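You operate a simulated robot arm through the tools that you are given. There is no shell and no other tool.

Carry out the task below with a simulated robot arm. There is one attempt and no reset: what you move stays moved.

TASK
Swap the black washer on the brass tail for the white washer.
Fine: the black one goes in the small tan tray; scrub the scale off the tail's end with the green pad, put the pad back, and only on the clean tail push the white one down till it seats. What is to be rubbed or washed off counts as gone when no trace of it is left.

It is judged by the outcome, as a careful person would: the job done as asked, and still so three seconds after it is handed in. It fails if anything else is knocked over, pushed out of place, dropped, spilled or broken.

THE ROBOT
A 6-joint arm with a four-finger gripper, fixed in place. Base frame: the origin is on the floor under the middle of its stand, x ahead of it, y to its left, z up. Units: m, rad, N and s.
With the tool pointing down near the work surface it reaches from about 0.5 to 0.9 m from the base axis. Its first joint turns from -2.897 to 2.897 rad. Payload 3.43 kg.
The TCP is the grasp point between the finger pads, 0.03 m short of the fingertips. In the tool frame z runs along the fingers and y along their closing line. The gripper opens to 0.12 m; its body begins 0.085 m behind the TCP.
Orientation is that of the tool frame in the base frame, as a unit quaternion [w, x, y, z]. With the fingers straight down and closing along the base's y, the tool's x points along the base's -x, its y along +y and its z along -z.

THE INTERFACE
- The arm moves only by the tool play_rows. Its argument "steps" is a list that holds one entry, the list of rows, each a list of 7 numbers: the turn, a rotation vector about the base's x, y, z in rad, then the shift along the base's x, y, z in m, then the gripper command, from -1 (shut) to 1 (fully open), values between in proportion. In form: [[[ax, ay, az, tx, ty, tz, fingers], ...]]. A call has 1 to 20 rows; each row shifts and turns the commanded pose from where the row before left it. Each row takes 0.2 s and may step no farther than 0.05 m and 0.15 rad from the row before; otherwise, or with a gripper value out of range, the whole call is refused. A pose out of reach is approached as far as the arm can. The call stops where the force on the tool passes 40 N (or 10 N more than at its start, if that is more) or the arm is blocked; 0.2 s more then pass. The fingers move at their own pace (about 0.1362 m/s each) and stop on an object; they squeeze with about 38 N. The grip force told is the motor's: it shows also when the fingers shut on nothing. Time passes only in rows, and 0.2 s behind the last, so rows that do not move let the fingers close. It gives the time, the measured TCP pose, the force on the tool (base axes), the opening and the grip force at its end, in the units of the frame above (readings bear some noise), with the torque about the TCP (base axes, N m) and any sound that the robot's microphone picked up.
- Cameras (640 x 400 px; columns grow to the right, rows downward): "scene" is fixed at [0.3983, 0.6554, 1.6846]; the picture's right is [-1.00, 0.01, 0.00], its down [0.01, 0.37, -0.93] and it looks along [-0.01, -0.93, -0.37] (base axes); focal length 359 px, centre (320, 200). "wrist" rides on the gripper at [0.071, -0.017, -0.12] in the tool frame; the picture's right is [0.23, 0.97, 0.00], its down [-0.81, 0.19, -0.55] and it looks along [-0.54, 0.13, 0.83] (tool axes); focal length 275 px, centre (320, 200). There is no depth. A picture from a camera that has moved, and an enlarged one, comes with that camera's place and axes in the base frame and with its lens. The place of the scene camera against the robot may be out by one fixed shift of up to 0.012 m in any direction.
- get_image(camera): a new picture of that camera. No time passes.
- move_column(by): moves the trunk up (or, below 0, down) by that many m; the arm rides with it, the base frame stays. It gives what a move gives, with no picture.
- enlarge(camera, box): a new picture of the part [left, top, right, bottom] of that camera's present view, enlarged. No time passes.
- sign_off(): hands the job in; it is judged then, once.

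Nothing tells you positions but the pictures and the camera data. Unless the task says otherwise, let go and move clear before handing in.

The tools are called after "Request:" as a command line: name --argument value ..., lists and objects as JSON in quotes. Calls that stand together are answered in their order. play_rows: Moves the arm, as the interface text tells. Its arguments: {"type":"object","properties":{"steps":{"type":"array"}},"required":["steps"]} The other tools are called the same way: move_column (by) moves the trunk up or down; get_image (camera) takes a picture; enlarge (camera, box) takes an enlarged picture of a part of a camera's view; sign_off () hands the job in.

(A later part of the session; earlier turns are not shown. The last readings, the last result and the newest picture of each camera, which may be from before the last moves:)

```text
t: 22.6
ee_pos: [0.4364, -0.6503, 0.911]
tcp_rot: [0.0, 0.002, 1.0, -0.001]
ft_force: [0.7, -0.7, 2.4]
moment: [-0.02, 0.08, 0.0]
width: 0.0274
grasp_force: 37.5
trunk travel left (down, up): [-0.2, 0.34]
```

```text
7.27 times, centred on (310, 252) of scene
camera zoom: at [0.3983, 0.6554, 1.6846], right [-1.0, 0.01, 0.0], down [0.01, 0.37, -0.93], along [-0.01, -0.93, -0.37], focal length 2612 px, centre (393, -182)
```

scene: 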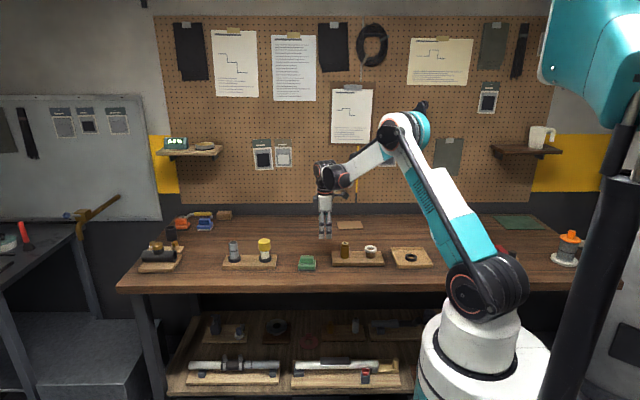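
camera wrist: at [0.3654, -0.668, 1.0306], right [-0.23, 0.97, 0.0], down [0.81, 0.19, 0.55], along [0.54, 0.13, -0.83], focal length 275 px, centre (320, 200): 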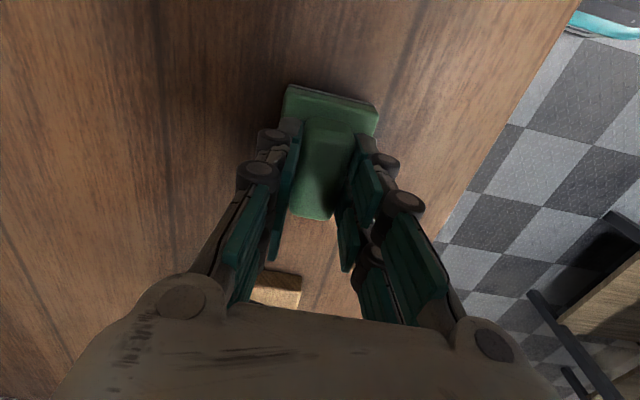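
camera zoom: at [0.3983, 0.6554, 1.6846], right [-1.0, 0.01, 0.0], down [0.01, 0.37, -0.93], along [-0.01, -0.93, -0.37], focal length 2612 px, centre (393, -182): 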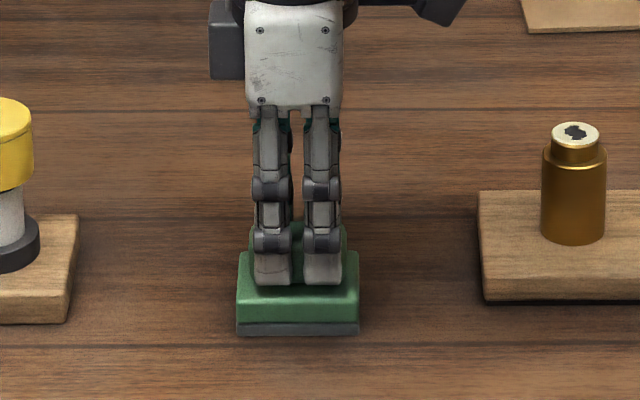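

The pad is gripped (it squared up slightly with the fingers). I'll lift it and carry it over above the tail.

Request:
play_rows --steps '[[[0, 0, 0, 0, 0, 0.01, -1], [0, 0, 0, 0, 0, 0.03, -1], [0, 0, 0, 0, 0, 0.045, -1], [0, 0, 0, 0, 0, 0.045, -1], [0, 0, 0, -0.04, -0.0125, 0, -1], [0, 0, 0, -0.04, -0.0125, 0, -1], [0, 0, 0, -0.04, -0.0125, 0, -1], [0, 0, 0, -0.04, -0.0125, 0, -1], [0, 0, 0, 0, 0, 0, -1]]]'

Request:
get_image --camera "wrist"

Request:
enlarge --camera "scene" --box '[290, 190, 410, 275]'

```text
t: 24.6
ee_pos: [0.2763, -0.6996, 1.0401]
tcp_rot: [0.0, 0.0, 1.0, 0.0]
ft_force: [-0.1, -0.3, -0.3]
moment: [0.0, -0.03, 0.0]
width: 0.0275
grasp_force: 37.8
trunk travel left (down, up): [-0.2, 0.34]
```

```text
taken
camera wrist: at [0.2053, -0.717, 1.1602], right [-0.23, 0.97, 0.0], down [0.81, 0.19, 0.55], along [0.54, 0.13, -0.83], focal length 275 px, centre (320, 200)
```

wrist: 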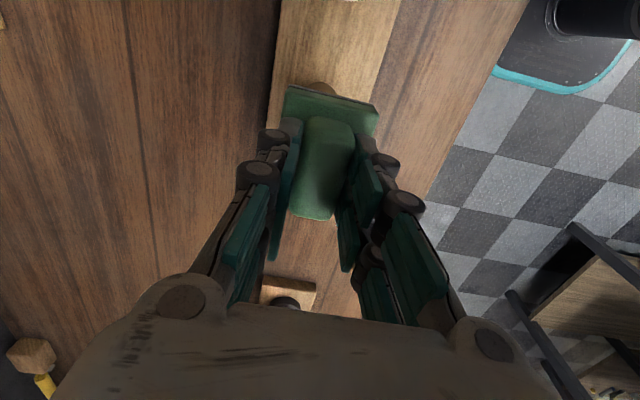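

```text
4.71 times, centred on (350, 232) of scene
camera zoom: at [0.3983, 0.6554, 1.6846], right [-1.0, 0.01, 0.0], down [0.01, 0.37, -0.93], along [-0.01, -0.93, -0.37], focal length 1690 px, centre (179, 47)
```

zoom: 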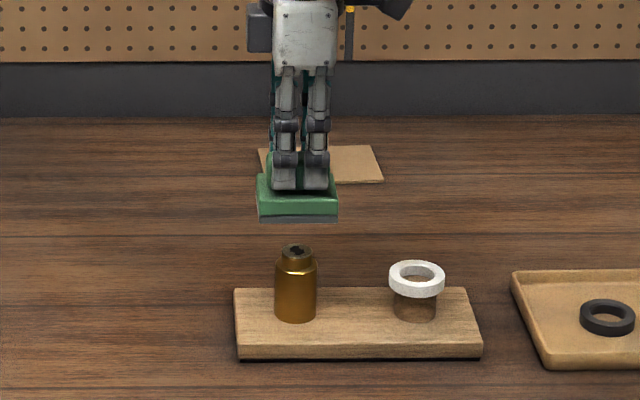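

The pad is above the tail, its underside about 4.5 cm clear. I'll come down to just above contact, then creep.

Request:
play_rows --steps '[[[0, 0, 0, 0, -0.001, -0.015, -1], [0, 0, 0, 0, 0, -0.015, -1], [0, 0, 0, 0, 0, -0.008, -1], [0, 0, 0, 0, 0, -0.002, -1], [0, 0, 0, 0, 0, 0, -1]]]'

Request:
enlarge --camera "scene" --box '[320, 220, 376, 270]'

```text
t: 25.8
ee_pos: [0.2777, -0.699, 1.0006]
tcp_rot: [0.001, 0.002, 1.0, 0.0]
ft_force: [0.8, 0.5, 0.4]
moment: [0.03, -0.04, -0.01]
width: 0.0277
grasp_force: 37.6
trunk travel left (down, up): [-0.2, 0.34]
```

```text
8.00 times, centred on (348, 245) of scene
camera zoom: at [0.3983, 0.6554, 1.6846], right [-1.0, 0.01, 0.0], down [0.01, 0.37, -0.93], along [-0.01, -0.93, -0.37], focal length 2874 px, centre (96, -160)
```

zoom: 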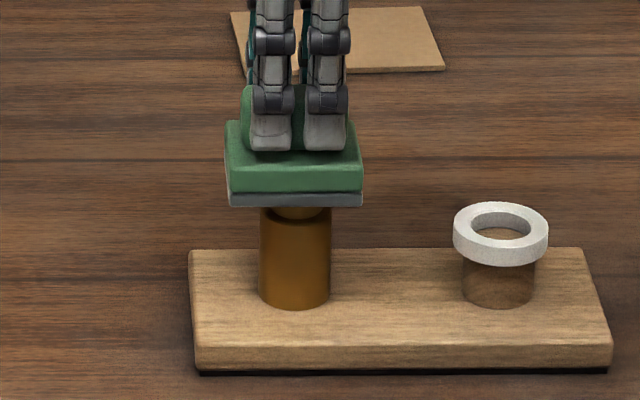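

Request:
play_rows --steps '[[[0, 0, 0, 0, 0, -0.001, -1], [0, 0, 0, 0, 0, -0.001, -1], [0, 0, 0, 0, 0, -0.001, -1], [0, 0, 0, 0, 0, 0, -1]]]'

```text
t: 26.8
ee_pos: [0.2751, -0.6997, 0.9973]
tcp_rot: [0.0, 0.001, 1.0, 0.0]
ft_force: [0.5, 0.5, -1.6]
moment: [0.0, 0.0, 0.02]
width: 0.0274
grasp_force: 37.8
trunk travel left (down, up): [-0.2, 0.34]
```

Request:
play_rows --steps '[[[0, 0, 0, 0, 0, -0.001, -1], [0, 0, 0, 0, 0, 0, -1]]]'

```text
t: 27.4
ee_pos: [0.2783, -0.6992, 0.998]
tcp_rot: [0.0, 0.002, 1.0, 0.0]
ft_force: [0.4, -2.1, 6.8]
moment: [-0.12, 0.04, 0.0]
width: 0.0271
grasp_force: 37.7
trunk travel left (down, up): [-0.2, 0.34]
```

Contact made with about 7 N of press. I'll rub with short strokes in x and y, then check the force.

Request:
play_rows --steps '[[[0, 0, 0, 0.01, 0, 0, -1], [0, 0, 0, -0.01, 0, 0, -1], [0, 0, 0, -0.01, 0, 0, -1], [0, 0, 0, 0.01, 0, 0, -1], [0, 0, 0, 0.01, 0, 0, -1], [0, 0, 0, -0.01, 0, 0, -1], [0, 0, 0, -0.01, 0, 0, -1], [0, 0, 0, 0.01, 0, 0, -1], [0, 0, 0, 0, 0, 0, -1]]]'

Request:
enlarge --camera "scene" --box '[320, 220, 376, 270]'

```text
t: 29.4
ee_pos: [0.2751, -0.6994, 0.9977]
tcp_rot: [0.0, 0.001, 1.0, 0.001]
ft_force: [-2.1, 0.1, 5.7]
moment: [0.02, 0.14, 0.0]
width: 0.0274
grasp_force: 37.9
trunk travel left (down, up): [-0.2, 0.34]
```

```text
8.00 times, centred on (348, 245) of scene
camera zoom: at [0.3983, 0.6554, 1.6846], right [-1.0, 0.01, 0.0], down [0.01, 0.37, -0.93], along [-0.01, -0.93, -0.37], focal length 2874 px, centre (96, -160)
```

zoom: 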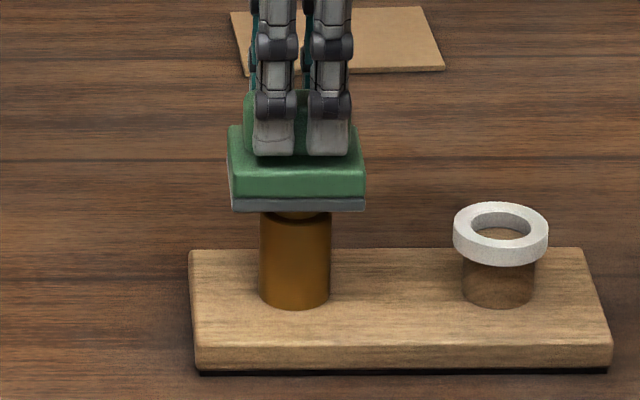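

The board and tail stayed put. I'll press slightly more and rub with further strokes in both directions.

Request:
play_rows --steps '[[[0, 0, 0, 0, 0, -0.0005, -1], [0, 0, 0, 0, 0.01, 0, -1], [0, 0, 0, 0, -0.01, 0, -1], [0, 0, 0, 0, -0.01, 0, -1], [0, 0, 0, 0, 0.01, 0, -1], [0, 0, 0, 0, 0.01, 0, -1], [0, 0, 0, 0, -0.01, 0, -1], [0, 0, 0, 0, -0.01, 0, -1], [0, 0, 0, 0, 0.01, 0, -1], [0, 0, 0, 0.014, 0, 0, -1], [0, 0, 0, -0.014, 0, 0, -1], [0, 0, 0, -0.014, 0, 0, -1], [0, 0, 0, 0.014, 0, 0, -1], [0, 0, 0, 0.014, 0, 0, -1], [0, 0, 0, -0.014, 0, 0, -1], [0, 0, 0, -0.014, 0, 0, -1], [0, 0, 0, 0.014, 0, 0, -1], [0, 0, 0, 0, 0, 0, -1]]]'

Request:
play_rows --steps '[[[0, 0, 0, 0, 0, 0.01, -1], [0, 0, 0, 0.025, 0, 0.02, -1], [0, 0, 0, 0.045, 0, 0, -1], [0, 0, 0, 0.045, 0, 0, -1], [0, 0, 0, 0, 0, 0, -1]]]'

Request:
enlarge --camera "scene" --box '[320, 220, 376, 270]'

Request:
get_image --camera "wrist"

```text
t: 33.2
ee_pos: [0.2757, -0.6998, 0.9974]
tcp_rot: [0.0, 0.002, 1.0, -0.001]
ft_force: [-5.6, -1.4, 14.4]
moment: [0.01, 0.34, 0.03]
width: 0.0276
grasp_force: 38.5
trunk travel left (down, up): [-0.2, 0.34]
```

```text
t: 34.4
ee_pos: [0.3904, -0.6992, 1.0255]
tcp_rot: [-0.001, 0.001, 1.0, -0.001]
ft_force: [0.8, 0.9, 0.2]
moment: [0.01, 0.0, 0.0]
width: 0.0274
grasp_force: 38.3
trunk travel left (down, up): [-0.2, 0.34]
```

```text
8.00 times, centred on (348, 245) of scene
camera zoom: at [0.3983, 0.6554, 1.6846], right [-1.0, 0.01, 0.0], down [0.01, 0.37, -0.93], along [-0.01, -0.93, -0.37], focal length 2874 px, centre (96, -160)
```

zoom: 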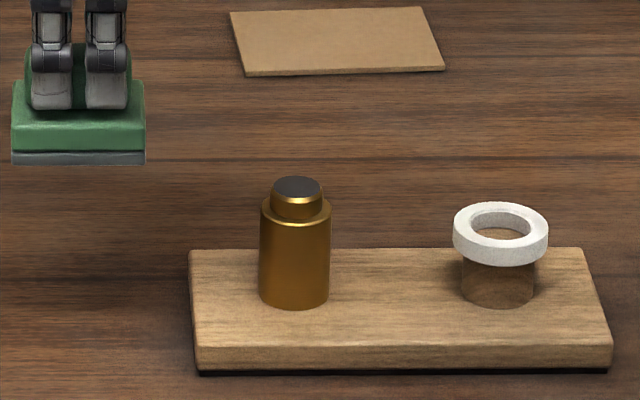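

```text
taken
camera wrist: at [0.3198, -0.718, 1.1454], right [-0.23, 0.97, 0.0], down [0.81, 0.19, 0.55], along [0.54, 0.13, -0.83], focal length 275 px, centre (320, 200)
```

wrist: 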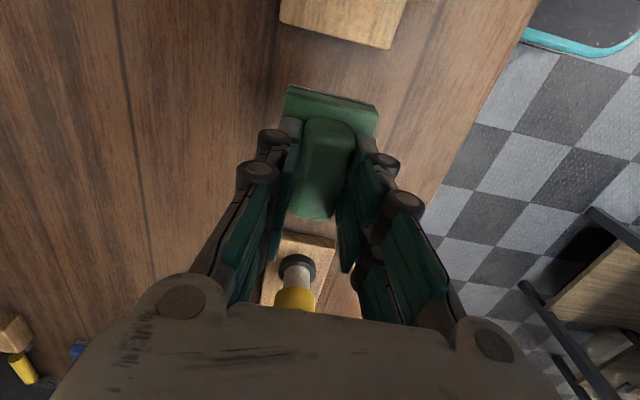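

The tail's end now looks uniformly dark instead of cream with a patch; I'll look closely before judging whether the scale is gone.

Request:
enlarge --camera "scene" --box '[334, 234, 358, 254]'

Request:
enlarge --camera "scene" --box '[320, 220, 376, 270]'

```text
16.00 times, centred on (346, 244) of scene
camera zoom: at [0.3983, 0.6554, 1.6846], right [-1.0, 0.01, 0.0], down [0.01, 0.37, -0.93], along [-0.01, -0.93, -0.37], focal length 5747 px, centre (-96, -504)
```

zoom: 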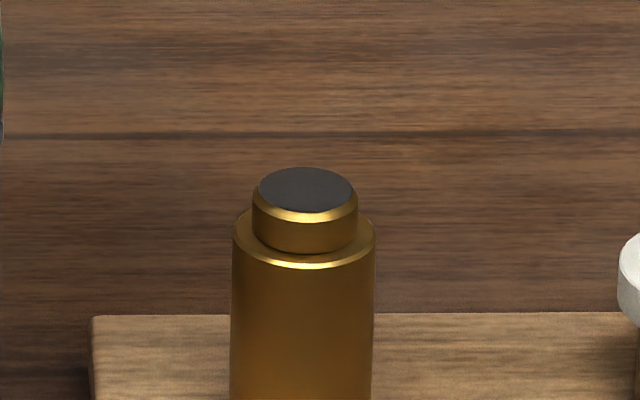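

```text
8.00 times, centred on (348, 245) of scene
camera zoom: at [0.3983, 0.6554, 1.6846], right [-1.0, 0.01, 0.0], down [0.01, 0.37, -0.93], along [-0.01, -0.93, -0.37], focal length 2874 px, centre (96, -160)
```

zoom: 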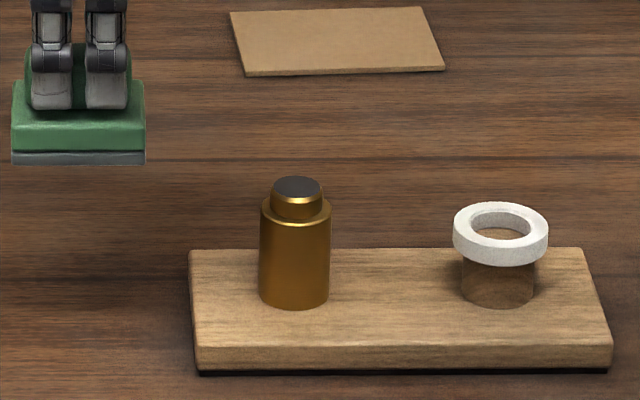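

The scene view shows a uniform dark end face with the cream scale gone. I'll shift so the wrist camera can check it closely for any trace.

Request:
play_rows --steps '[[[0, 0, 0, -0.03, 0, 0.01, -1], [0, 0, 0, -0.035, 0, 0.0, -1], [0, 0, 0, 0, 0, 0, -1]]]'

Request:
enlarge --camera "wrist" --box '[280, 0, 380, 100]'

Request:
get_image --camera "wrist"

```text
t: 35.2
ee_pos: [0.3259, -0.6994, 1.0358]
tcp_rot: [0.0, 0.001, 1.0, 0.0]
ft_force: [-0.2, 0.2, -1.4]
moment: [0.01, 0.0, 0.04]
width: 0.0271
grasp_force: 37.8
trunk travel left (down, up): [-0.2, 0.34]
```

```text
4.00 times, centred on (330, 50) of wrist
camera zoom: at [0.255, -0.7182, 1.1562], right [-0.23, 0.97, 0.0], down [0.81, 0.19, 0.55], along [0.54, 0.13, -0.83], focal length 1101 px, centre (280, 800)
```

zoom: 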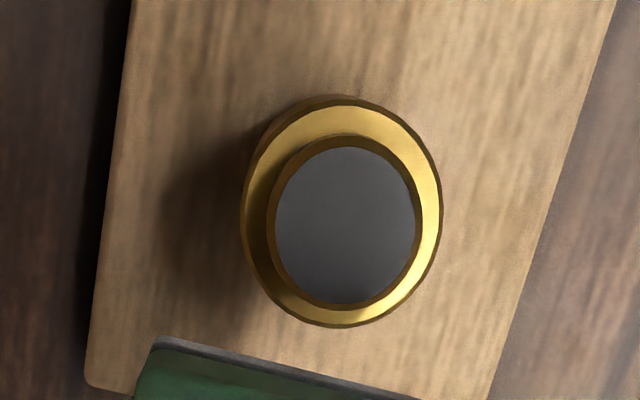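

```text
taken
camera wrist: at [0.255, -0.7182, 1.1562], right [-0.23, 0.97, 0.0], down [0.81, 0.19, 0.55], along [0.54, 0.13, -0.83], focal length 275 px, centre (320, 200)
```

wrist: 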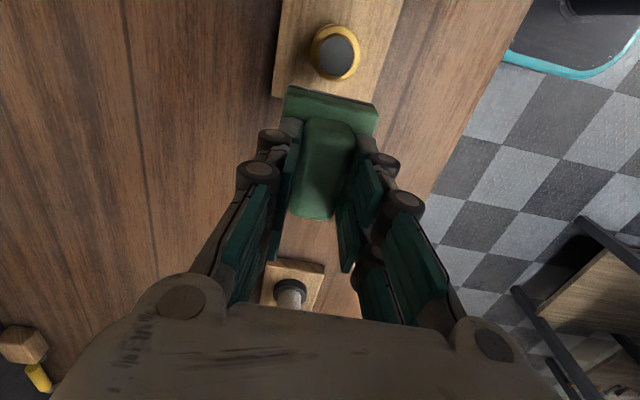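

The end face is a clean uniform disc with no cream scale left. For insurance against an invisible residue I'll give it one more round of strokes at light pressure.

Request:
play_rows --steps '[[[0, 0, 0, -0.025, 0, 0, -1], [0, 0, 0, -0.025, 0, 0, -1], [0, 0, 0, 0, 0, -0.018, -1], [0, 0, 0, 0, 0, -0.016, -1], [0, 0, 0, 0, 0, -0.003, -1], [0, 0, 0, 0, 0, -0.002, -1], [0, 0, 0, 0, 0, 0, -1]]]'

```text
t: 36.8
ee_pos: [0.2757, -0.7004, 0.9969]
tcp_rot: [0.0, 0.001, 1.0, 0.0]
ft_force: [-0.6, -0.2, 1.3]
moment: [-0.01, 0.01, -0.02]
width: 0.0274
grasp_force: 38.2
trunk travel left (down, up): [-0.2, 0.34]
```

Request:
play_rows --steps '[[[0, 0, 0, 0, 0, -0.001, -1], [0, 0, 0, 0.01, 0, 0, -1], [0, 0, 0, -0.01, 0, 0, -1], [0, 0, 0, -0.01, 0, 0, -1], [0, 0, 0, 0.01, 0, 0, -1], [0, 0, 0, 0, 0.008, 0, -1], [0, 0, 0, 0, -0.008, 0, -1], [0, 0, 0, 0, -0.008, 0, -1], [0, 0, 0, 0, 0.008, 0, -1], [0, 0, 0, 0.01, 0.006, 0, -1], [0, 0, 0, -0.01, -0.006, 0, -1], [0, 0, 0, -0.01, -0.006, 0, -1], [0, 0, 0, 0.01, 0.006, 0, -1], [0, 0, 0, 0.01, -0.006, 0, -1], [0, 0, 0, -0.01, 0.006, 0, -1], [0, 0, 0, -0.01, 0.006, 0, -1], [0, 0, 0, 0.01, -0.006, 0, -1], [0, 0, 0, 0, 0, 0, -1]]]'

Request:
enlarge --camera "scene" --box '[320, 220, 376, 270]'

```text
t: 40.6
ee_pos: [0.2745, -0.6988, 0.997]
tcp_rot: [0.0, 0.002, 1.0, 0.0]
ft_force: [-3.1, 1.3, 9.7]
moment: [0.0, 0.22, -0.03]
width: 0.0274
grasp_force: 38.3
trunk travel left (down, up): [-0.2, 0.34]
```

```text
8.00 times, centred on (348, 245) of scene
camera zoom: at [0.3983, 0.6554, 1.6846], right [-1.0, 0.01, 0.0], down [0.01, 0.37, -0.93], along [-0.01, -0.93, -0.37], focal length 2874 px, centre (96, -160)
```

zoom: 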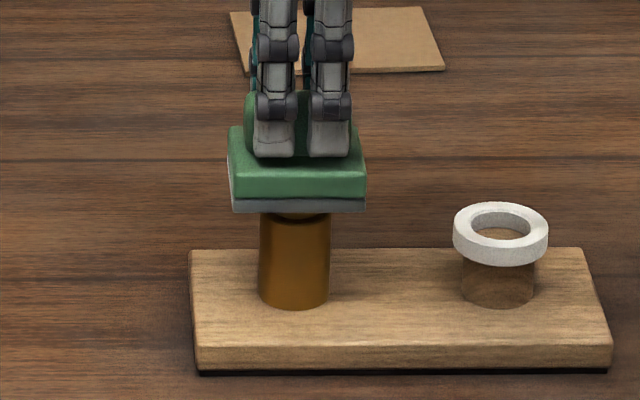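

Scrubbing is finished. I'll lift the pad, carry it back to where it stood (turning it back the slight angle it had) and lower it near the bench.

Request:
play_rows --steps '[[[0, 0, 0, 0, 0, 0.01, -1], [0, 0, 0, 0, 0, 0.035, -1], [0, 0, 0, 0.04, 0.01275, 0, -1], [0, 0, 0, 0.04, 0.01275, 0, -1], [0, 0, -0.02, 0.04, 0.01275, 0, -1], [0, 0, -0.02, 0.04, 0.01275, 0, -1], [0, 0, 0, 0, 0, -0.04, -1], [0, 0, 0, 0, 0, -0.04, -1], [0, 0, 0, 0, 0, -0.03, -1], [0, 0, 0, 0, 0, -0.013, -1], [0, 0, 0, 0, 0, 0, -1]]]'

Request:
enlarge --camera "scene" --box '[285, 225, 335, 280]'

Request:
enlarge --camera "scene" --box '[320, 225, 376, 265]'

```text
t: 43.0
ee_pos: [0.4347, -0.6485, 0.9184]
tcp_rot: [0.0, 0.022, 1.0, 0.0]
ft_force: [0.1, -0.7, -1.0]
moment: [0.03, 0.02, -0.05]
width: 0.0274
grasp_force: 38.0
trunk travel left (down, up): [-0.2, 0.34]
```

```text
7.27 times, centred on (310, 252) of scene
camera zoom: at [0.3983, 0.6554, 1.6846], right [-1.0, 0.01, 0.0], down [0.01, 0.37, -0.93], along [-0.01, -0.93, -0.37], focal length 2612 px, centre (393, -182)
```

zoom: 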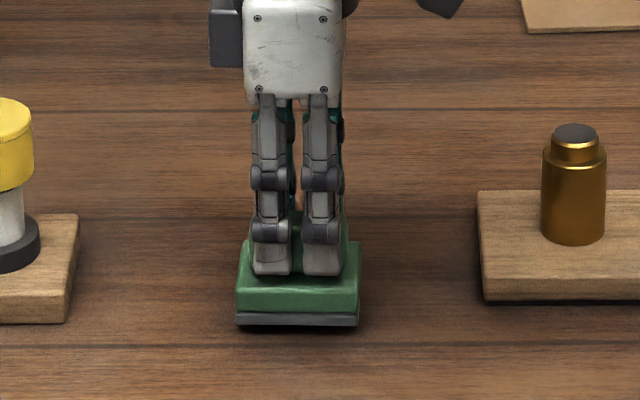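

```text
10.00 times, centred on (348, 245) of scene
camera zoom: at [0.3983, 0.6554, 1.6846], right [-1.0, 0.01, 0.0], down [0.01, 0.37, -0.93], along [-0.01, -0.93, -0.37], focal length 3592 px, centre (40, -250)
```

zoom: 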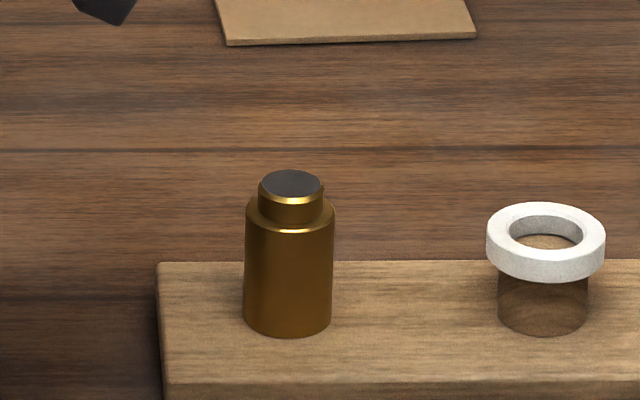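

The pad is a few millimetres above its old spot. I'll creep it down until it rests on the bench.

Request:
play_rows --steps '[[[0, 0, 0, 0, 0, -0.003, -1], [0, 0, 0, 0, 0, -0.002, -1], [0, 0, 0, 0, 0, -0.001, -1], [0, 0, 0, 0, 0, 0, -1]]]'

Request:
enlarge --camera "scene" --box '[285, 225, 335, 280]'

```text
t: 44.0
ee_pos: [0.4357, -0.6481, 0.9129]
tcp_rot: [0.0, 0.022, 1.0, 0.0]
ft_force: [-0.6, -0.4, -1.5]
moment: [0.02, 0.01, -0.01]
width: 0.0274
grasp_force: 38.2
trunk travel left (down, up): [-0.2, 0.34]
```

```text
7.27 times, centred on (310, 252) of scene
camera zoom: at [0.3983, 0.6554, 1.6846], right [-1.0, 0.01, 0.0], down [0.01, 0.37, -0.93], along [-0.01, -0.93, -0.37], focal length 2612 px, centre (393, -182)
```

zoom: 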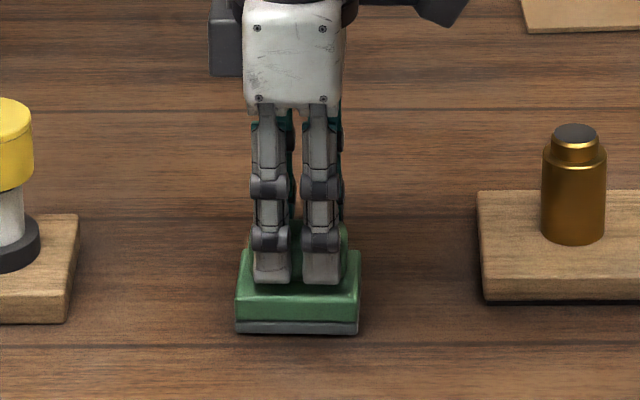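

Request:
play_rows --steps '[[[0, 0, 0, 0, -0.001, -0.001, -1], [0, 0, 0, 0, 0, 0, -1]]]'

```text
t: 44.6
ee_pos: [0.4352, -0.6495, 0.9106]
tcp_rot: [0.001, 0.021, 1.0, 0.0]
ft_force: [0.3, 0.4, 0.1]
moment: [-0.01, -0.02, 0.02]
width: 0.0276
grasp_force: 38.0
trunk travel left (down, up): [-0.2, 0.34]
```

Request:
play_rows --steps '[[[0, 0, 0, 0, 0, -0.001, -1], [0, 0, 0, 0, 0, 0, -1]]]'

```text
t: 45.2
ee_pos: [0.4366, -0.6496, 0.9091]
tcp_rot: [0.0, 0.022, 1.0, 0.0]
ft_force: [-1.2, 0.5, -0.8]
moment: [-0.03, -0.03, 0.02]
width: 0.0273
grasp_force: 38.1
trunk travel left (down, up): [-0.2, 0.34]
```

Request:
play_rows --steps '[[[0, 0, 0, 0, 0, -0.001, -1], [0, 0, 0, 0, 0, 0, -1]]]'

Request:
enlarge --camera "scene" --box '[285, 225, 335, 280]'

```text
t: 45.8
ee_pos: [0.4361, -0.6498, 0.9104]
tcp_rot: [0.001, 0.022, 1.0, 0.0]
ft_force: [2.0, -1.6, 7.8]
moment: [-0.08, -0.08, -0.02]
width: 0.0273
grasp_force: 37.7
trunk travel left (down, up): [-0.2, 0.34]
```

```text
7.27 times, centred on (310, 252) of scene
camera zoom: at [0.3983, 0.6554, 1.6846], right [-1.0, 0.01, 0.0], down [0.01, 0.37, -0.93], along [-0.01, -0.93, -0.37], focal length 2612 px, centre (393, -182)
```

zoom: 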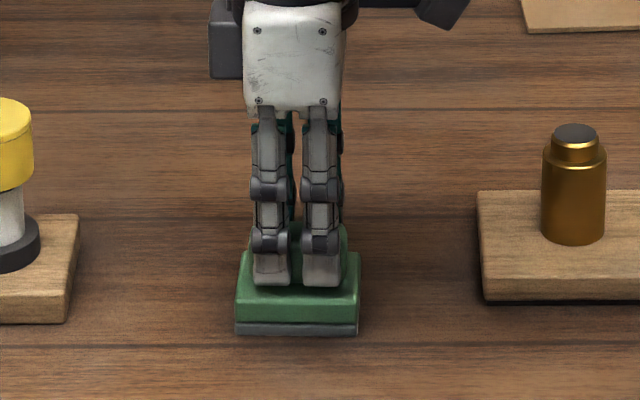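

The pad is back on the bench at its old place (within about a millimetre). I'll open the fingers and lift away.

Request:
play_rows --steps '[[[0, 0, 0, 0, 0, 0.0005, -0.5], [0, 0, 0, 0, 0, 0, -0.3], [0, 0, 0, 0, 0, 0, 0.1], [0, 0, 0, 0, 0, 0, 0.1], [0, 0, 0, 0, 0, 0.02, 0.1], [0, 0, 0, 0, 0, 0.04, 0.1], [0, 0, 0, 0, 0, 0.045, 0.1], [0, 0, 0.04, 0, 0, 0.04, 0.1], [0, 0, 0, 0, 0, 0, 0.1]]]'

Request:
enlarge --camera "scene" --box '[285, 225, 335, 280]'

Request:
enlarge --camera "scene" --box '[288, 245, 328, 275]'

```text
t: 47.8
ee_pos: [0.4367, -0.6496, 1.0566]
tcp_rot: [0.001, 0.002, 1.0, 0.0]
ft_force: [-0.1, 0.1, -0.2]
moment: [-0.01, -0.02, 0.0]
width: 0.0662
grasp_force: 0.0
trunk travel left (down, up): [-0.2, 0.34]
```

```text
7.27 times, centred on (310, 252) of scene
camera zoom: at [0.3983, 0.6554, 1.6846], right [-1.0, 0.01, 0.0], down [0.01, 0.37, -0.93], along [-0.01, -0.93, -0.37], focal length 2612 px, centre (393, -182)
```

zoom: 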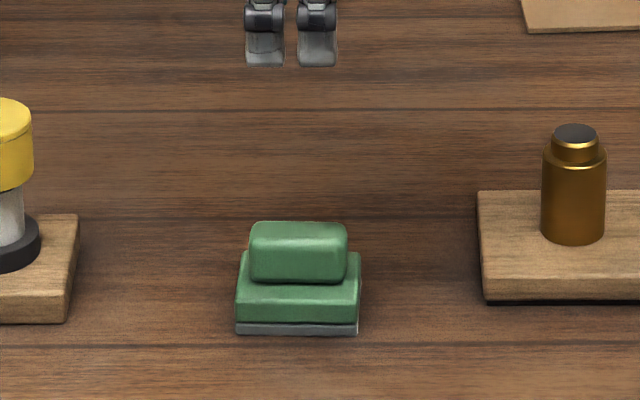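

```text
13.33 times, centred on (308, 260) of scene
camera zoom: at [0.3983, 0.6554, 1.6846], right [-1.0, 0.01, 0.0], down [0.01, 0.37, -0.93], along [-0.01, -0.93, -0.37], focal length 4789 px, centre (480, -600)
```

zoom: 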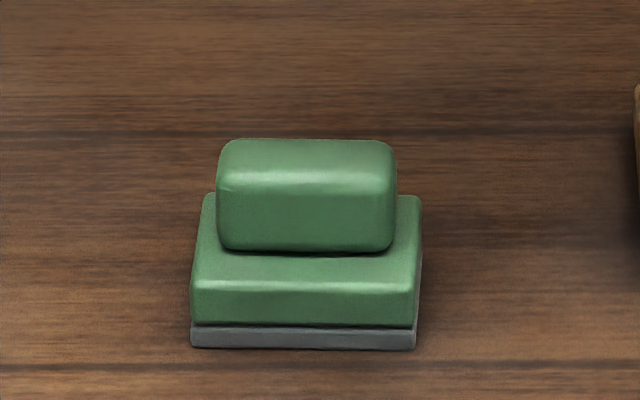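

The pad is back in place almost exactly as it was. Next I'll move over the white washer and refine its position.

Request:
play_rows --steps '[[[0, 0, 0, -0.045, -0.0085, 0, 0.3], [0, 0, 0, -0.045, -0.0085, 0, 0.5], [0, 0, 0, -0.045, -0.0085, 0, 0.5], [0, 0, 0, -0.045, -0.0085, 0, 0.5], [0, 0, 0, -0.045, -0.0085, 0, 0.5], [0, 0, 0, -0.045, -0.0085, 0, 0.5], [0, 0, 0, 0, 0, -0.03, 0.5], [0, 0, 0, 0, 0, 0, 0.5]]]'

Request:
get_image --camera "wrist"

Request:
enlarge --camera "wrist" --box '[260, 60, 400, 200]'

```text
t: 49.6
ee_pos: [0.1665, -0.7002, 1.0249]
tcp_rot: [0.0, 0.002, 1.0, 0.0]
ft_force: [0.1, -0.3, -0.8]
moment: [-0.01, 0.02, -0.02]
width: 0.09
grasp_force: 0.0
trunk travel left (down, up): [-0.2, 0.34]
```

```text
taken
camera wrist: at [0.0958, -0.718, 1.1446], right [-0.23, 0.97, 0.0], down [0.81, 0.19, 0.55], along [0.54, 0.13, -0.83], focal length 275 px, centre (320, 200)
```

wrist: 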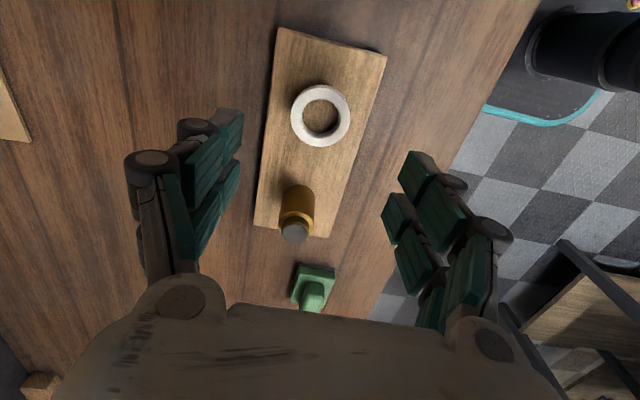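

```text
2.86 times, centred on (330, 130) of wrist
camera zoom: at [0.0958, -0.718, 1.1446], right [-0.23, 0.97, 0.0], down [0.81, 0.19, 0.55], along [0.54, 0.13, -0.83], focal length 786 px, centre (291, 400)
```

zoom: 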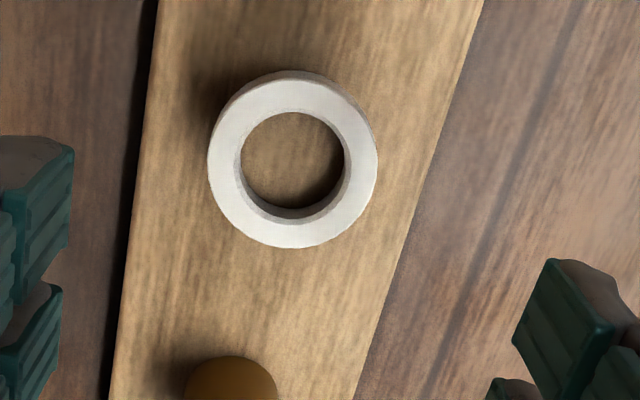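

The white washer is centred at about (0.1667, -0.7005) with its top at 0.905, right under the TCP. I'll descend around it, keeping the fingertips about 9 mm above the board.

Request:
play_rows --steps '[[[0, 0, 0, 0, 0, -0.035, 0.5], [0, 0, 0, 0, 0, -0.035, 0.5], [0, 0, 0, 0, 0, -0.03, 0.5], [0, 0, 0, 0, 0, -0.0165, 0.5], [0, 0, 0, 0, 0, 0, 0.5]]]'

Request:
get_image --camera "wrist"

Request:
enlarge --camera "scene" --box '[330, 225, 400, 270]'

```text
t: 50.8
ee_pos: [0.1674, -0.7003, 0.9088]
tcp_rot: [0.0, 0.002, 1.0, -0.001]
ft_force: [-1.0, 0.2, 0.3]
moment: [0.01, 0.0, 0.02]
width: 0.09
grasp_force: 0.0
trunk travel left (down, up): [-0.2, 0.34]
```

```text
taken
camera wrist: at [0.0955, -0.7182, 1.0292], right [-0.23, 0.97, 0.0], down [0.81, 0.19, 0.55], along [0.54, 0.13, -0.83], focal length 275 px, centre (320, 200)
```

wrist: 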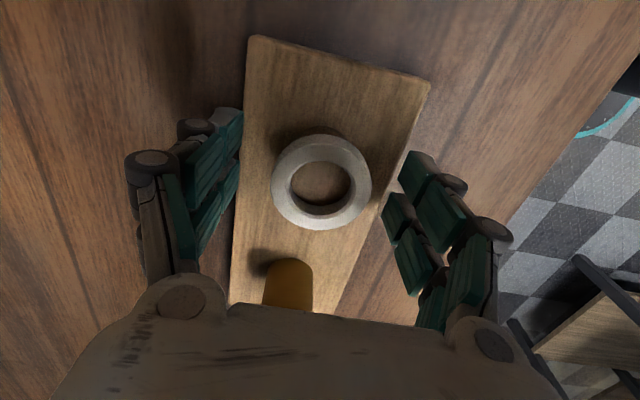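

```text
8.89 times, centred on (365, 248) of scene
camera zoom: at [0.3983, 0.6554, 1.6846], right [-1.0, 0.01, 0.0], down [0.01, 0.37, -0.93], along [-0.01, -0.93, -0.37], focal length 3193 px, centre (-80, -222)
```

zoom: 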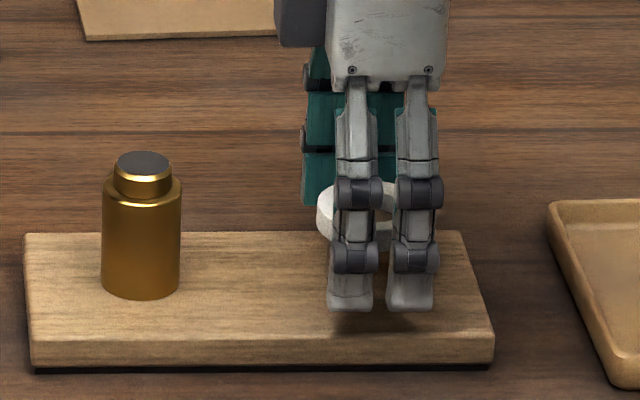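

The washer sits centred between the fingers. Closing on it.

Request:
play_rows --steps '[[[0, 0, 0, 0, 0, 0, -0.1], [0, 0, 0, 0, 0, 0, -1], [0, 0, 0, 0, 0, 0, -1], [0, 0, 0, 0, 0, 0, -1]]]'

Request:
get_image --camera "wrist"

```text
t: 51.8
ee_pos: [0.1667, -0.7013, 0.9102]
tcp_rot: [0.0, 0.001, 1.0, 0.0]
ft_force: [0.3, 0.4, 1.4]
moment: [0.05, -0.04, 0.02]
width: 0.0477
grasp_force: 38.0
trunk travel left (down, up): [-0.2, 0.34]
```

```text
taken
camera wrist: at [0.0955, -0.7181, 1.0295], right [-0.23, 0.97, 0.0], down [0.81, 0.19, 0.55], along [0.54, 0.13, -0.83], focal length 275 px, centre (320, 200)
```

wrist: 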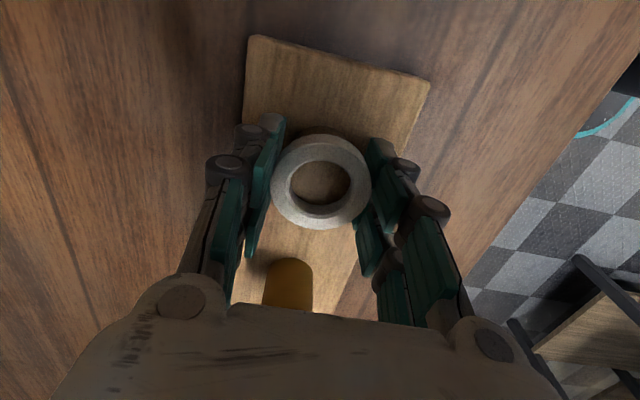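

The white washer is gripped. I'll lift it clear and carry it over the tail, stopping above.

Request:
play_rows --steps '[[[0, 0, 0, 0, 0, 0.004, -1], [0, 0, 0, 0, 0, 0.015, -1], [0, 0, 0, 0, 0, 0.03, -1], [0, 0, 0, 0, 0, 0.03, -1], [0, 0, 0, 0.036, 0, 0, -1], [0, 0, 0, 0.036, 0, 0, -1], [0, 0, 0, 0.037, 0, 0, -1], [0, 0, 0, 0, 0, 0, -1], [0, 0, 0, 0, 0, 0, -1]]]'

Request:
get_image --camera "wrist"

Request:
enlarge --camera "wrist" --box '[240, 100, 400, 240]'

Request:
enlarge --camera "scene" --box '[320, 215, 390, 270]'

```text
t: 53.8
ee_pos: [0.2747, -0.701, 0.9873]
tcp_rot: [0.0, 0.001, 1.0, 0.0]
ft_force: [-0.4, -0.2, 0.2]
moment: [0.01, -0.03, 0.04]
width: 0.0476
grasp_force: 38.1
trunk travel left (down, up): [-0.2, 0.34]
```

```text
taken
camera wrist: at [0.2037, -0.7192, 1.1077], right [-0.23, 0.97, 0.0], down [0.81, 0.19, 0.55], along [0.54, 0.13, -0.83], focal length 275 px, centre (320, 200)
```

wrist: 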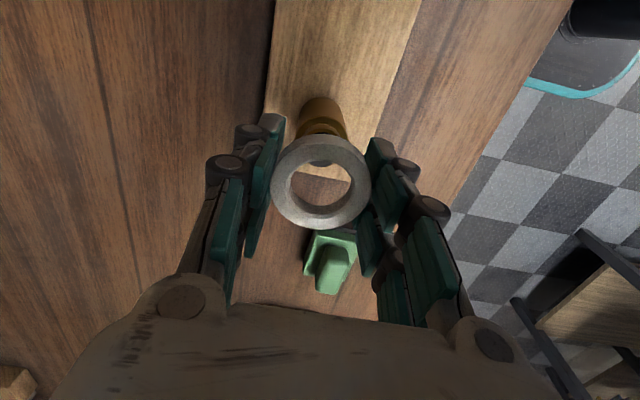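

```text
2.86 times, centred on (320, 170) of wrist
camera zoom: at [0.2037, -0.7192, 1.1077], right [-0.23, 0.97, 0.0], down [0.81, 0.19, 0.55], along [0.54, 0.13, -0.83], focal length 786 px, centre (320, 286)
```

zoom: 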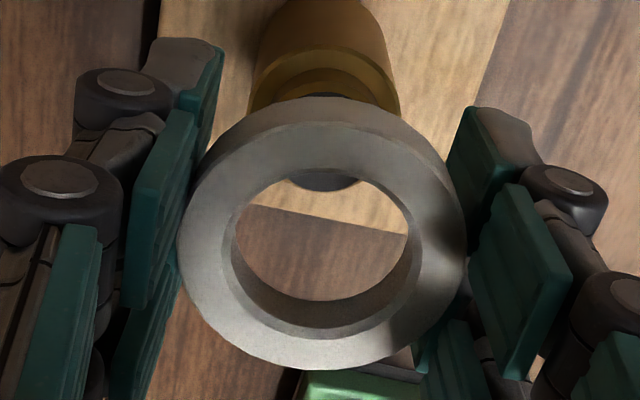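

```text
7.27 times, centred on (355, 242) of scene
camera zoom: at [0.3983, 0.6554, 1.6846], right [-1.0, 0.01, 0.0], down [0.01, 0.37, -0.93], along [-0.01, -0.93, -0.37], focal length 2612 px, centre (66, -109)
```

zoom: 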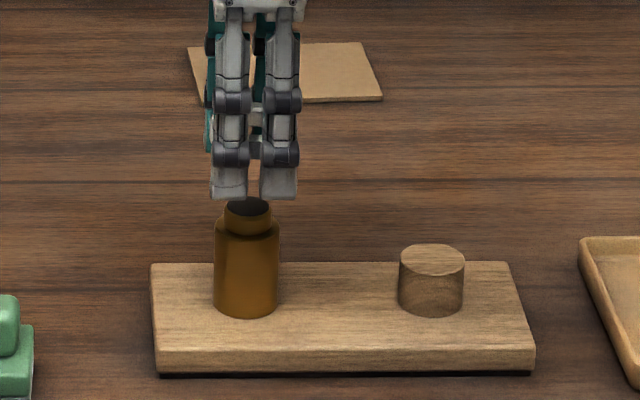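

The washer is held level above the tail. I'll lower until its underside is a few mm above the spigot and check concentricity.

Request:
play_rows --steps '[[[0, 0, 0, 0, 0, -0.015, -1], [0, 0, 0, 0, 0, -0.012, -1], [0, 0, 0, 0, 0, -0.004, -1], [0, 0, 0, 0, 0, 0, -1], [0, 0, 0, 0, 0, 0, -1]]]'

Request:
enlarge --camera "wrist" --box '[240, 100, 400, 240]'

Request:
enlarge --camera "scene" --box '[320, 215, 390, 270]'

```text
t: 55.0
ee_pos: [0.2749, -0.7014, 0.9559]
tcp_rot: [0.0, 0.002, 1.0, 0.001]
ft_force: [0.4, -0.4, -0.4]
moment: [0.02, 0.0, -0.01]
width: 0.0475
grasp_force: 38.1
trunk travel left (down, up): [-0.2, 0.34]
```

```text
2.86 times, centred on (320, 170) of wrist
camera zoom: at [0.2041, -0.7195, 1.0762], right [-0.23, 0.97, 0.0], down [0.81, 0.19, 0.55], along [0.54, 0.13, -0.83], focal length 786 px, centre (320, 286)
```

zoom: 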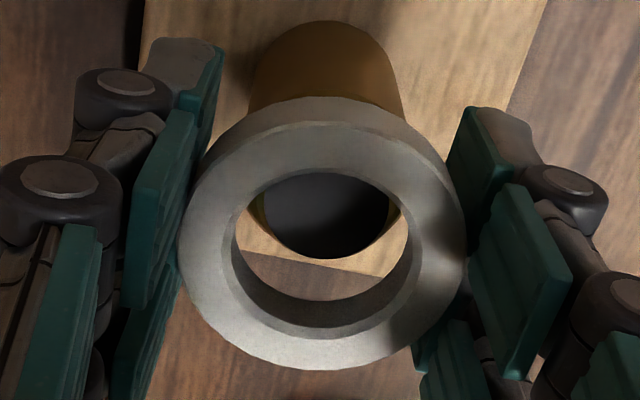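

```text
7.27 times, centred on (355, 242) of scene
camera zoom: at [0.3983, 0.6554, 1.6846], right [-1.0, 0.01, 0.0], down [0.01, 0.37, -0.93], along [-0.01, -0.93, -0.37], focal length 2612 px, centre (66, -109)
```

zoom: 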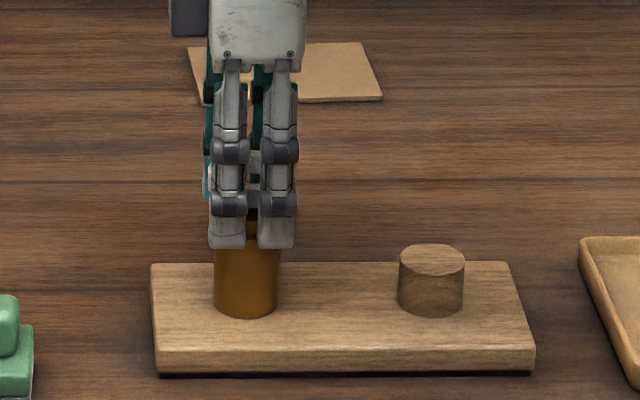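

The spigot is nearly concentric with the washer's hole; a sub-millimetre nudge in +x and +y is enough. I'll nudge and start lowering gently over the spigot.

Request:
play_rows --steps '[[[0, 0, 0, 0.0008, 0.0006, 0, -1], [0, 0, 0, 0, 0, -0.002, -1], [0, 0, 0, 0, 0, -0.002, -1], [0, 0, 0, 0, 0, -0.002, -1], [0, 0, 0, 0, 0, 0, -1]]]'

Request:
enlarge --camera "wrist" --box '[240, 100, 400, 240]'

```text
t: 56.2
ee_pos: [0.2754, -0.7013, 0.9503]
tcp_rot: [0.0, 0.001, 1.0, -0.001]
ft_force: [1.0, 0.8, 0.7]
moment: [-0.01, -0.01, 0.02]
width: 0.0478
grasp_force: 38.3
trunk travel left (down, up): [-0.2, 0.34]
```

```text
2.86 times, centred on (320, 170) of wrist
camera zoom: at [0.2053, -0.7188, 1.0703], right [-0.23, 0.97, 0.0], down [0.81, 0.19, 0.55], along [0.54, 0.13, -0.83], focal length 786 px, centre (320, 286)
```

zoom: 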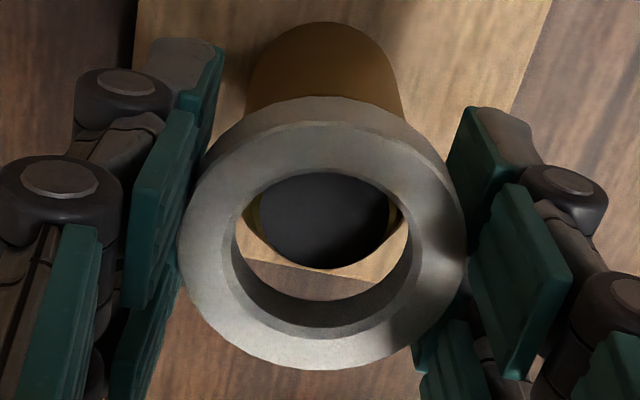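

The spigot shows centred inside the hole. I'll keep lowering in small steps, watching for force.

Request:
play_rows --steps '[[[0, 0, 0, 0, 0, -0.002, -1], [0, 0, 0, 0, 0, -0.002, -1], [0, 0, 0, 0, 0, -0.002, -1], [0, 0, 0, 0, 0, 0, -1]]]'

Request:
enlarge --camera "wrist" --box '[240, 100, 400, 240]'

```text
t: 57.2
ee_pos: [0.2758, -0.7001, 0.9459]
tcp_rot: [0.0, 0.002, 1.0, 0.0]
ft_force: [0.3, -0.6, 0.0]
moment: [-0.02, 0.0, -0.02]
width: 0.0474
grasp_force: 38.3
trunk travel left (down, up): [-0.2, 0.34]
```

```text
2.86 times, centred on (320, 170) of wrist
camera zoom: at [0.2051, -0.7186, 1.0642], right [-0.23, 0.97, 0.0], down [0.81, 0.19, 0.55], along [0.54, 0.13, -0.83], focal length 786 px, centre (320, 286)
```

zoom: 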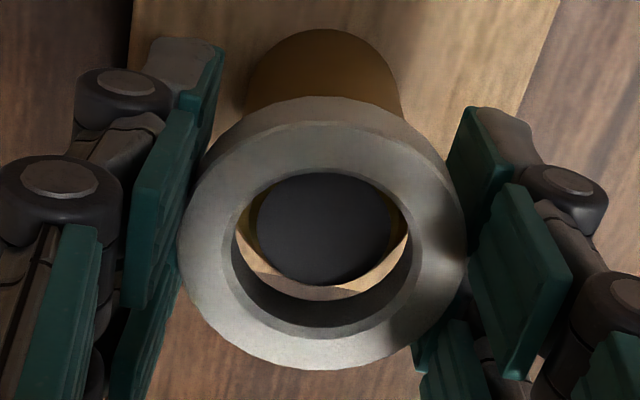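

Still free, with the spigot entering the hole. Continuing down.

Request:
play_rows --steps '[[[0, 0, 0, 0, 0, -0.002, -1], [0, 0, 0, 0, 0, -0.002, -1], [0, 0, 0, 0, 0, -0.001, -1], [0, 0, 0, 0, 0, 0, -1]]]'

Request:
enlarge --camera "wrist" --box '[240, 100, 400, 240]'

```text
t: 58.2
ee_pos: [0.2769, -0.6992, 0.9402]
tcp_rot: [0.001, 0.001, 1.0, -0.001]
ft_force: [0.5, 1.1, -0.4]
moment: [-0.01, -0.03, 0.01]
width: 0.0473
grasp_force: 38.6
trunk travel left (down, up): [-0.2, 0.34]
```

```text
2.86 times, centred on (320, 170) of wrist
camera zoom: at [0.2052, -0.718, 1.0594], right [-0.23, 0.97, 0.0], down [0.81, 0.19, 0.55], along [0.54, 0.13, -0.83], focal length 786 px, centre (320, 286)
```

zoom: 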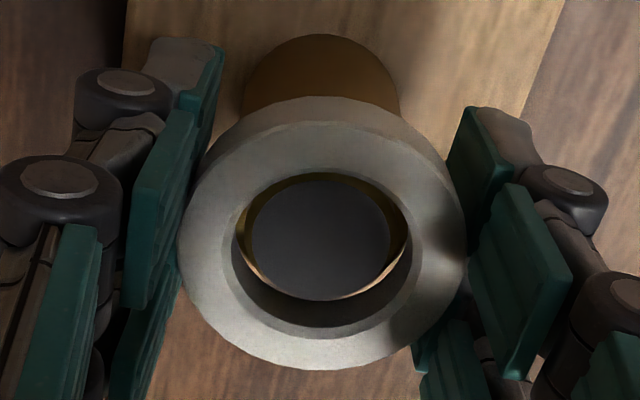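

The spigot is now inside the hole with no side force. Continuing down in 1 mm steps toward the shoulder.

Request:
play_rows --steps '[[[0, 0, 0, 0, 0, -0.001, -1], [0, 0, 0, 0, 0, -0.001, -1], [0, 0, 0, 0, 0, -0.001, -1], [0, 0, 0, 0, 0, 0, -1]]]'

```text
t: 59.2
ee_pos: [0.2763, -0.7011, 0.9361]
tcp_rot: [0.0, 0.002, 1.0, 0.0]
ft_force: [0.3, 0.6, -0.6]
moment: [-0.01, -0.05, 0.03]
width: 0.0474
grasp_force: 38.0
trunk travel left (down, up): [-0.2, 0.34]
```

Request:
play_rows --steps '[[[0, 0, 0, 0, 0, -0.001, -1], [0, 0, 0, 0, 0, -0.001, -1], [0, 0, 0, 0, 0, 0, -1]]]'

Request:
enlarge --camera "wrist" --box '[240, 100, 400, 240]'

```text
t: 60.0
ee_pos: [0.276, -0.7006, 0.9345]
tcp_rot: [0.0, 0.002, 1.0, 0.0]
ft_force: [-0.4, 0.0, -0.1]
moment: [0.02, 0.03, -0.03]
width: 0.0477
grasp_force: 37.9
trunk travel left (down, up): [-0.2, 0.34]
```

```text
2.86 times, centred on (320, 170) of wrist
camera zoom: at [0.2051, -0.7185, 1.0543], right [-0.23, 0.97, 0.0], down [0.81, 0.19, 0.55], along [0.54, 0.13, -0.83], focal length 786 px, centre (320, 286)
```

zoom: 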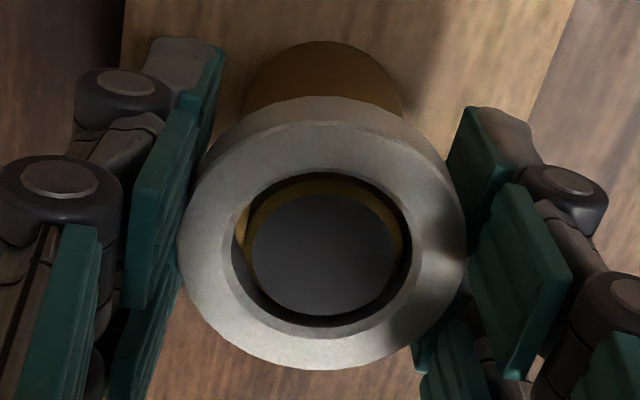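

Request:
play_rows --steps '[[[0, 0, 0, 0, 0, -0.001, -1], [0, 0, 0, 0, 0, -0.001, -1], [0, 0, 0, 0, 0, 0, -1]]]'

```text
t: 60.8
ee_pos: [0.2768, -0.6999, 0.9337]
tcp_rot: [-0.001, 0.002, 1.0, -0.001]
ft_force: [3.8, -1.5, 13.4]
moment: [0.01, 0.03, 0.02]
width: 0.0477
grasp_force: 37.8
trunk travel left (down, up): [-0.2, 0.34]
```

Contact at about 13 N with the TCP at 0.9335. I'll look whether the washer is on the shoulder.

Request:
enlarge --camera "wrist" --box '[240, 100, 400, 240]'

Request:
enlarge --camera "scene" --box '[330, 230, 366, 262]'

```text
2.86 times, centred on (320, 170) of wrist
camera zoom: at [0.2056, -0.718, 1.0532], right [-0.23, 0.97, 0.0], down [0.81, 0.19, 0.55], along [0.54, 0.12, -0.83], focal length 786 px, centre (320, 286)
```

zoom: 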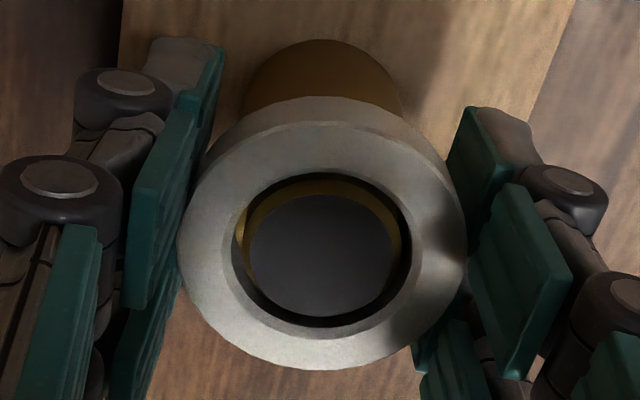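

```text
12.50 times, centred on (348, 246) of scene
camera zoom: at [0.3983, 0.6554, 1.6846], right [-1.0, 0.01, 0.0], down [0.01, 0.37, -0.93], along [-0.01, -0.93, -0.37], focal length 4490 px, centre (-30, -375)
```

zoom: 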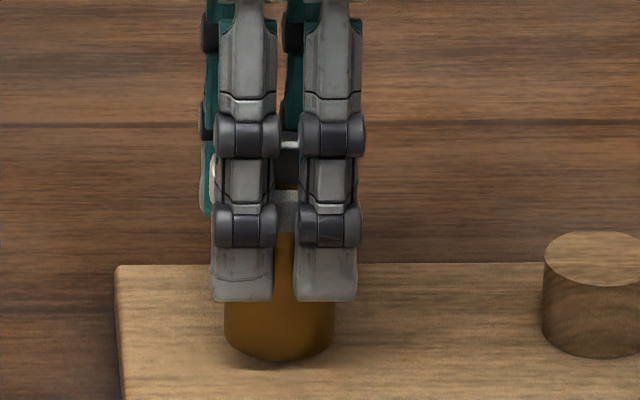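

It appears to rest on the shoulder. I'll press a little harder to make sure it is fully seated and see whether it moves.

Request:
play_rows --steps '[[[0, 0, 0, 0, 0, -0.001, -1], [0, 0, 0, 0, 0, 0, -1]]]'

```text
t: 61.4
ee_pos: [0.2754, -0.7004, 0.9313]
tcp_rot: [0.0, 0.002, 1.0, -0.001]
ft_force: [6.4, -7.1, 21.7]
moment: [0.0, 0.04, 0.01]
width: 0.0476
grasp_force: 37.8
trunk travel left (down, up): [-0.2, 0.34]
```

Request:
enlarge --camera "wrist" --box '[240, 100, 400, 240]'

Request:
enlarge --camera "scene" --box '[330, 230, 366, 262]'

```text
2.86 times, centred on (320, 170) of wrist
camera zoom: at [0.2055, -0.7178, 1.0523], right [-0.23, 0.97, 0.0], down [0.81, 0.19, 0.55], along [0.54, 0.12, -0.83], focal length 786 px, centre (320, 286)
```

zoom: 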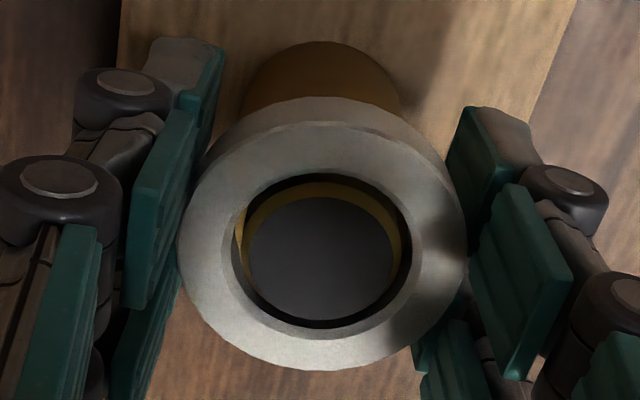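

```text
12.50 times, centred on (348, 246) of scene
camera zoom: at [0.3983, 0.6554, 1.6846], right [-1.0, 0.01, 0.0], down [0.01, 0.37, -0.93], along [-0.01, -0.93, -0.37], focal length 4490 px, centre (-30, -375)
```

zoom: 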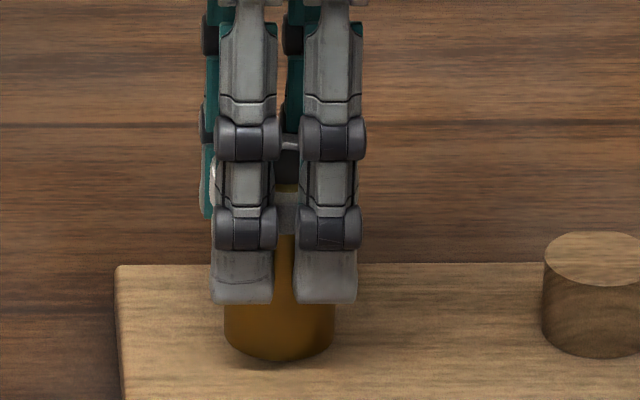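

The washer moved down slightly under more force, and there is some side load (x +6 N, y -7 N), so it's a snug fit. I'll centre it a little in that direction and see the force.

Request:
play_rows --steps '[[[0, 0, 0, 0.0006, -0.0008, 0, -1], [0, 0, 0, 0, 0, 0, -1]]]'

```text
t: 62.0
ee_pos: [0.2765, -0.6993, 0.9331]
tcp_rot: [0.0, 0.001, 1.0, 0.001]
ft_force: [4.1, -0.1, 20.5]
moment: [0.04, 0.04, 0.02]
width: 0.0476
grasp_force: 37.8
trunk travel left (down, up): [-0.2, 0.34]
```

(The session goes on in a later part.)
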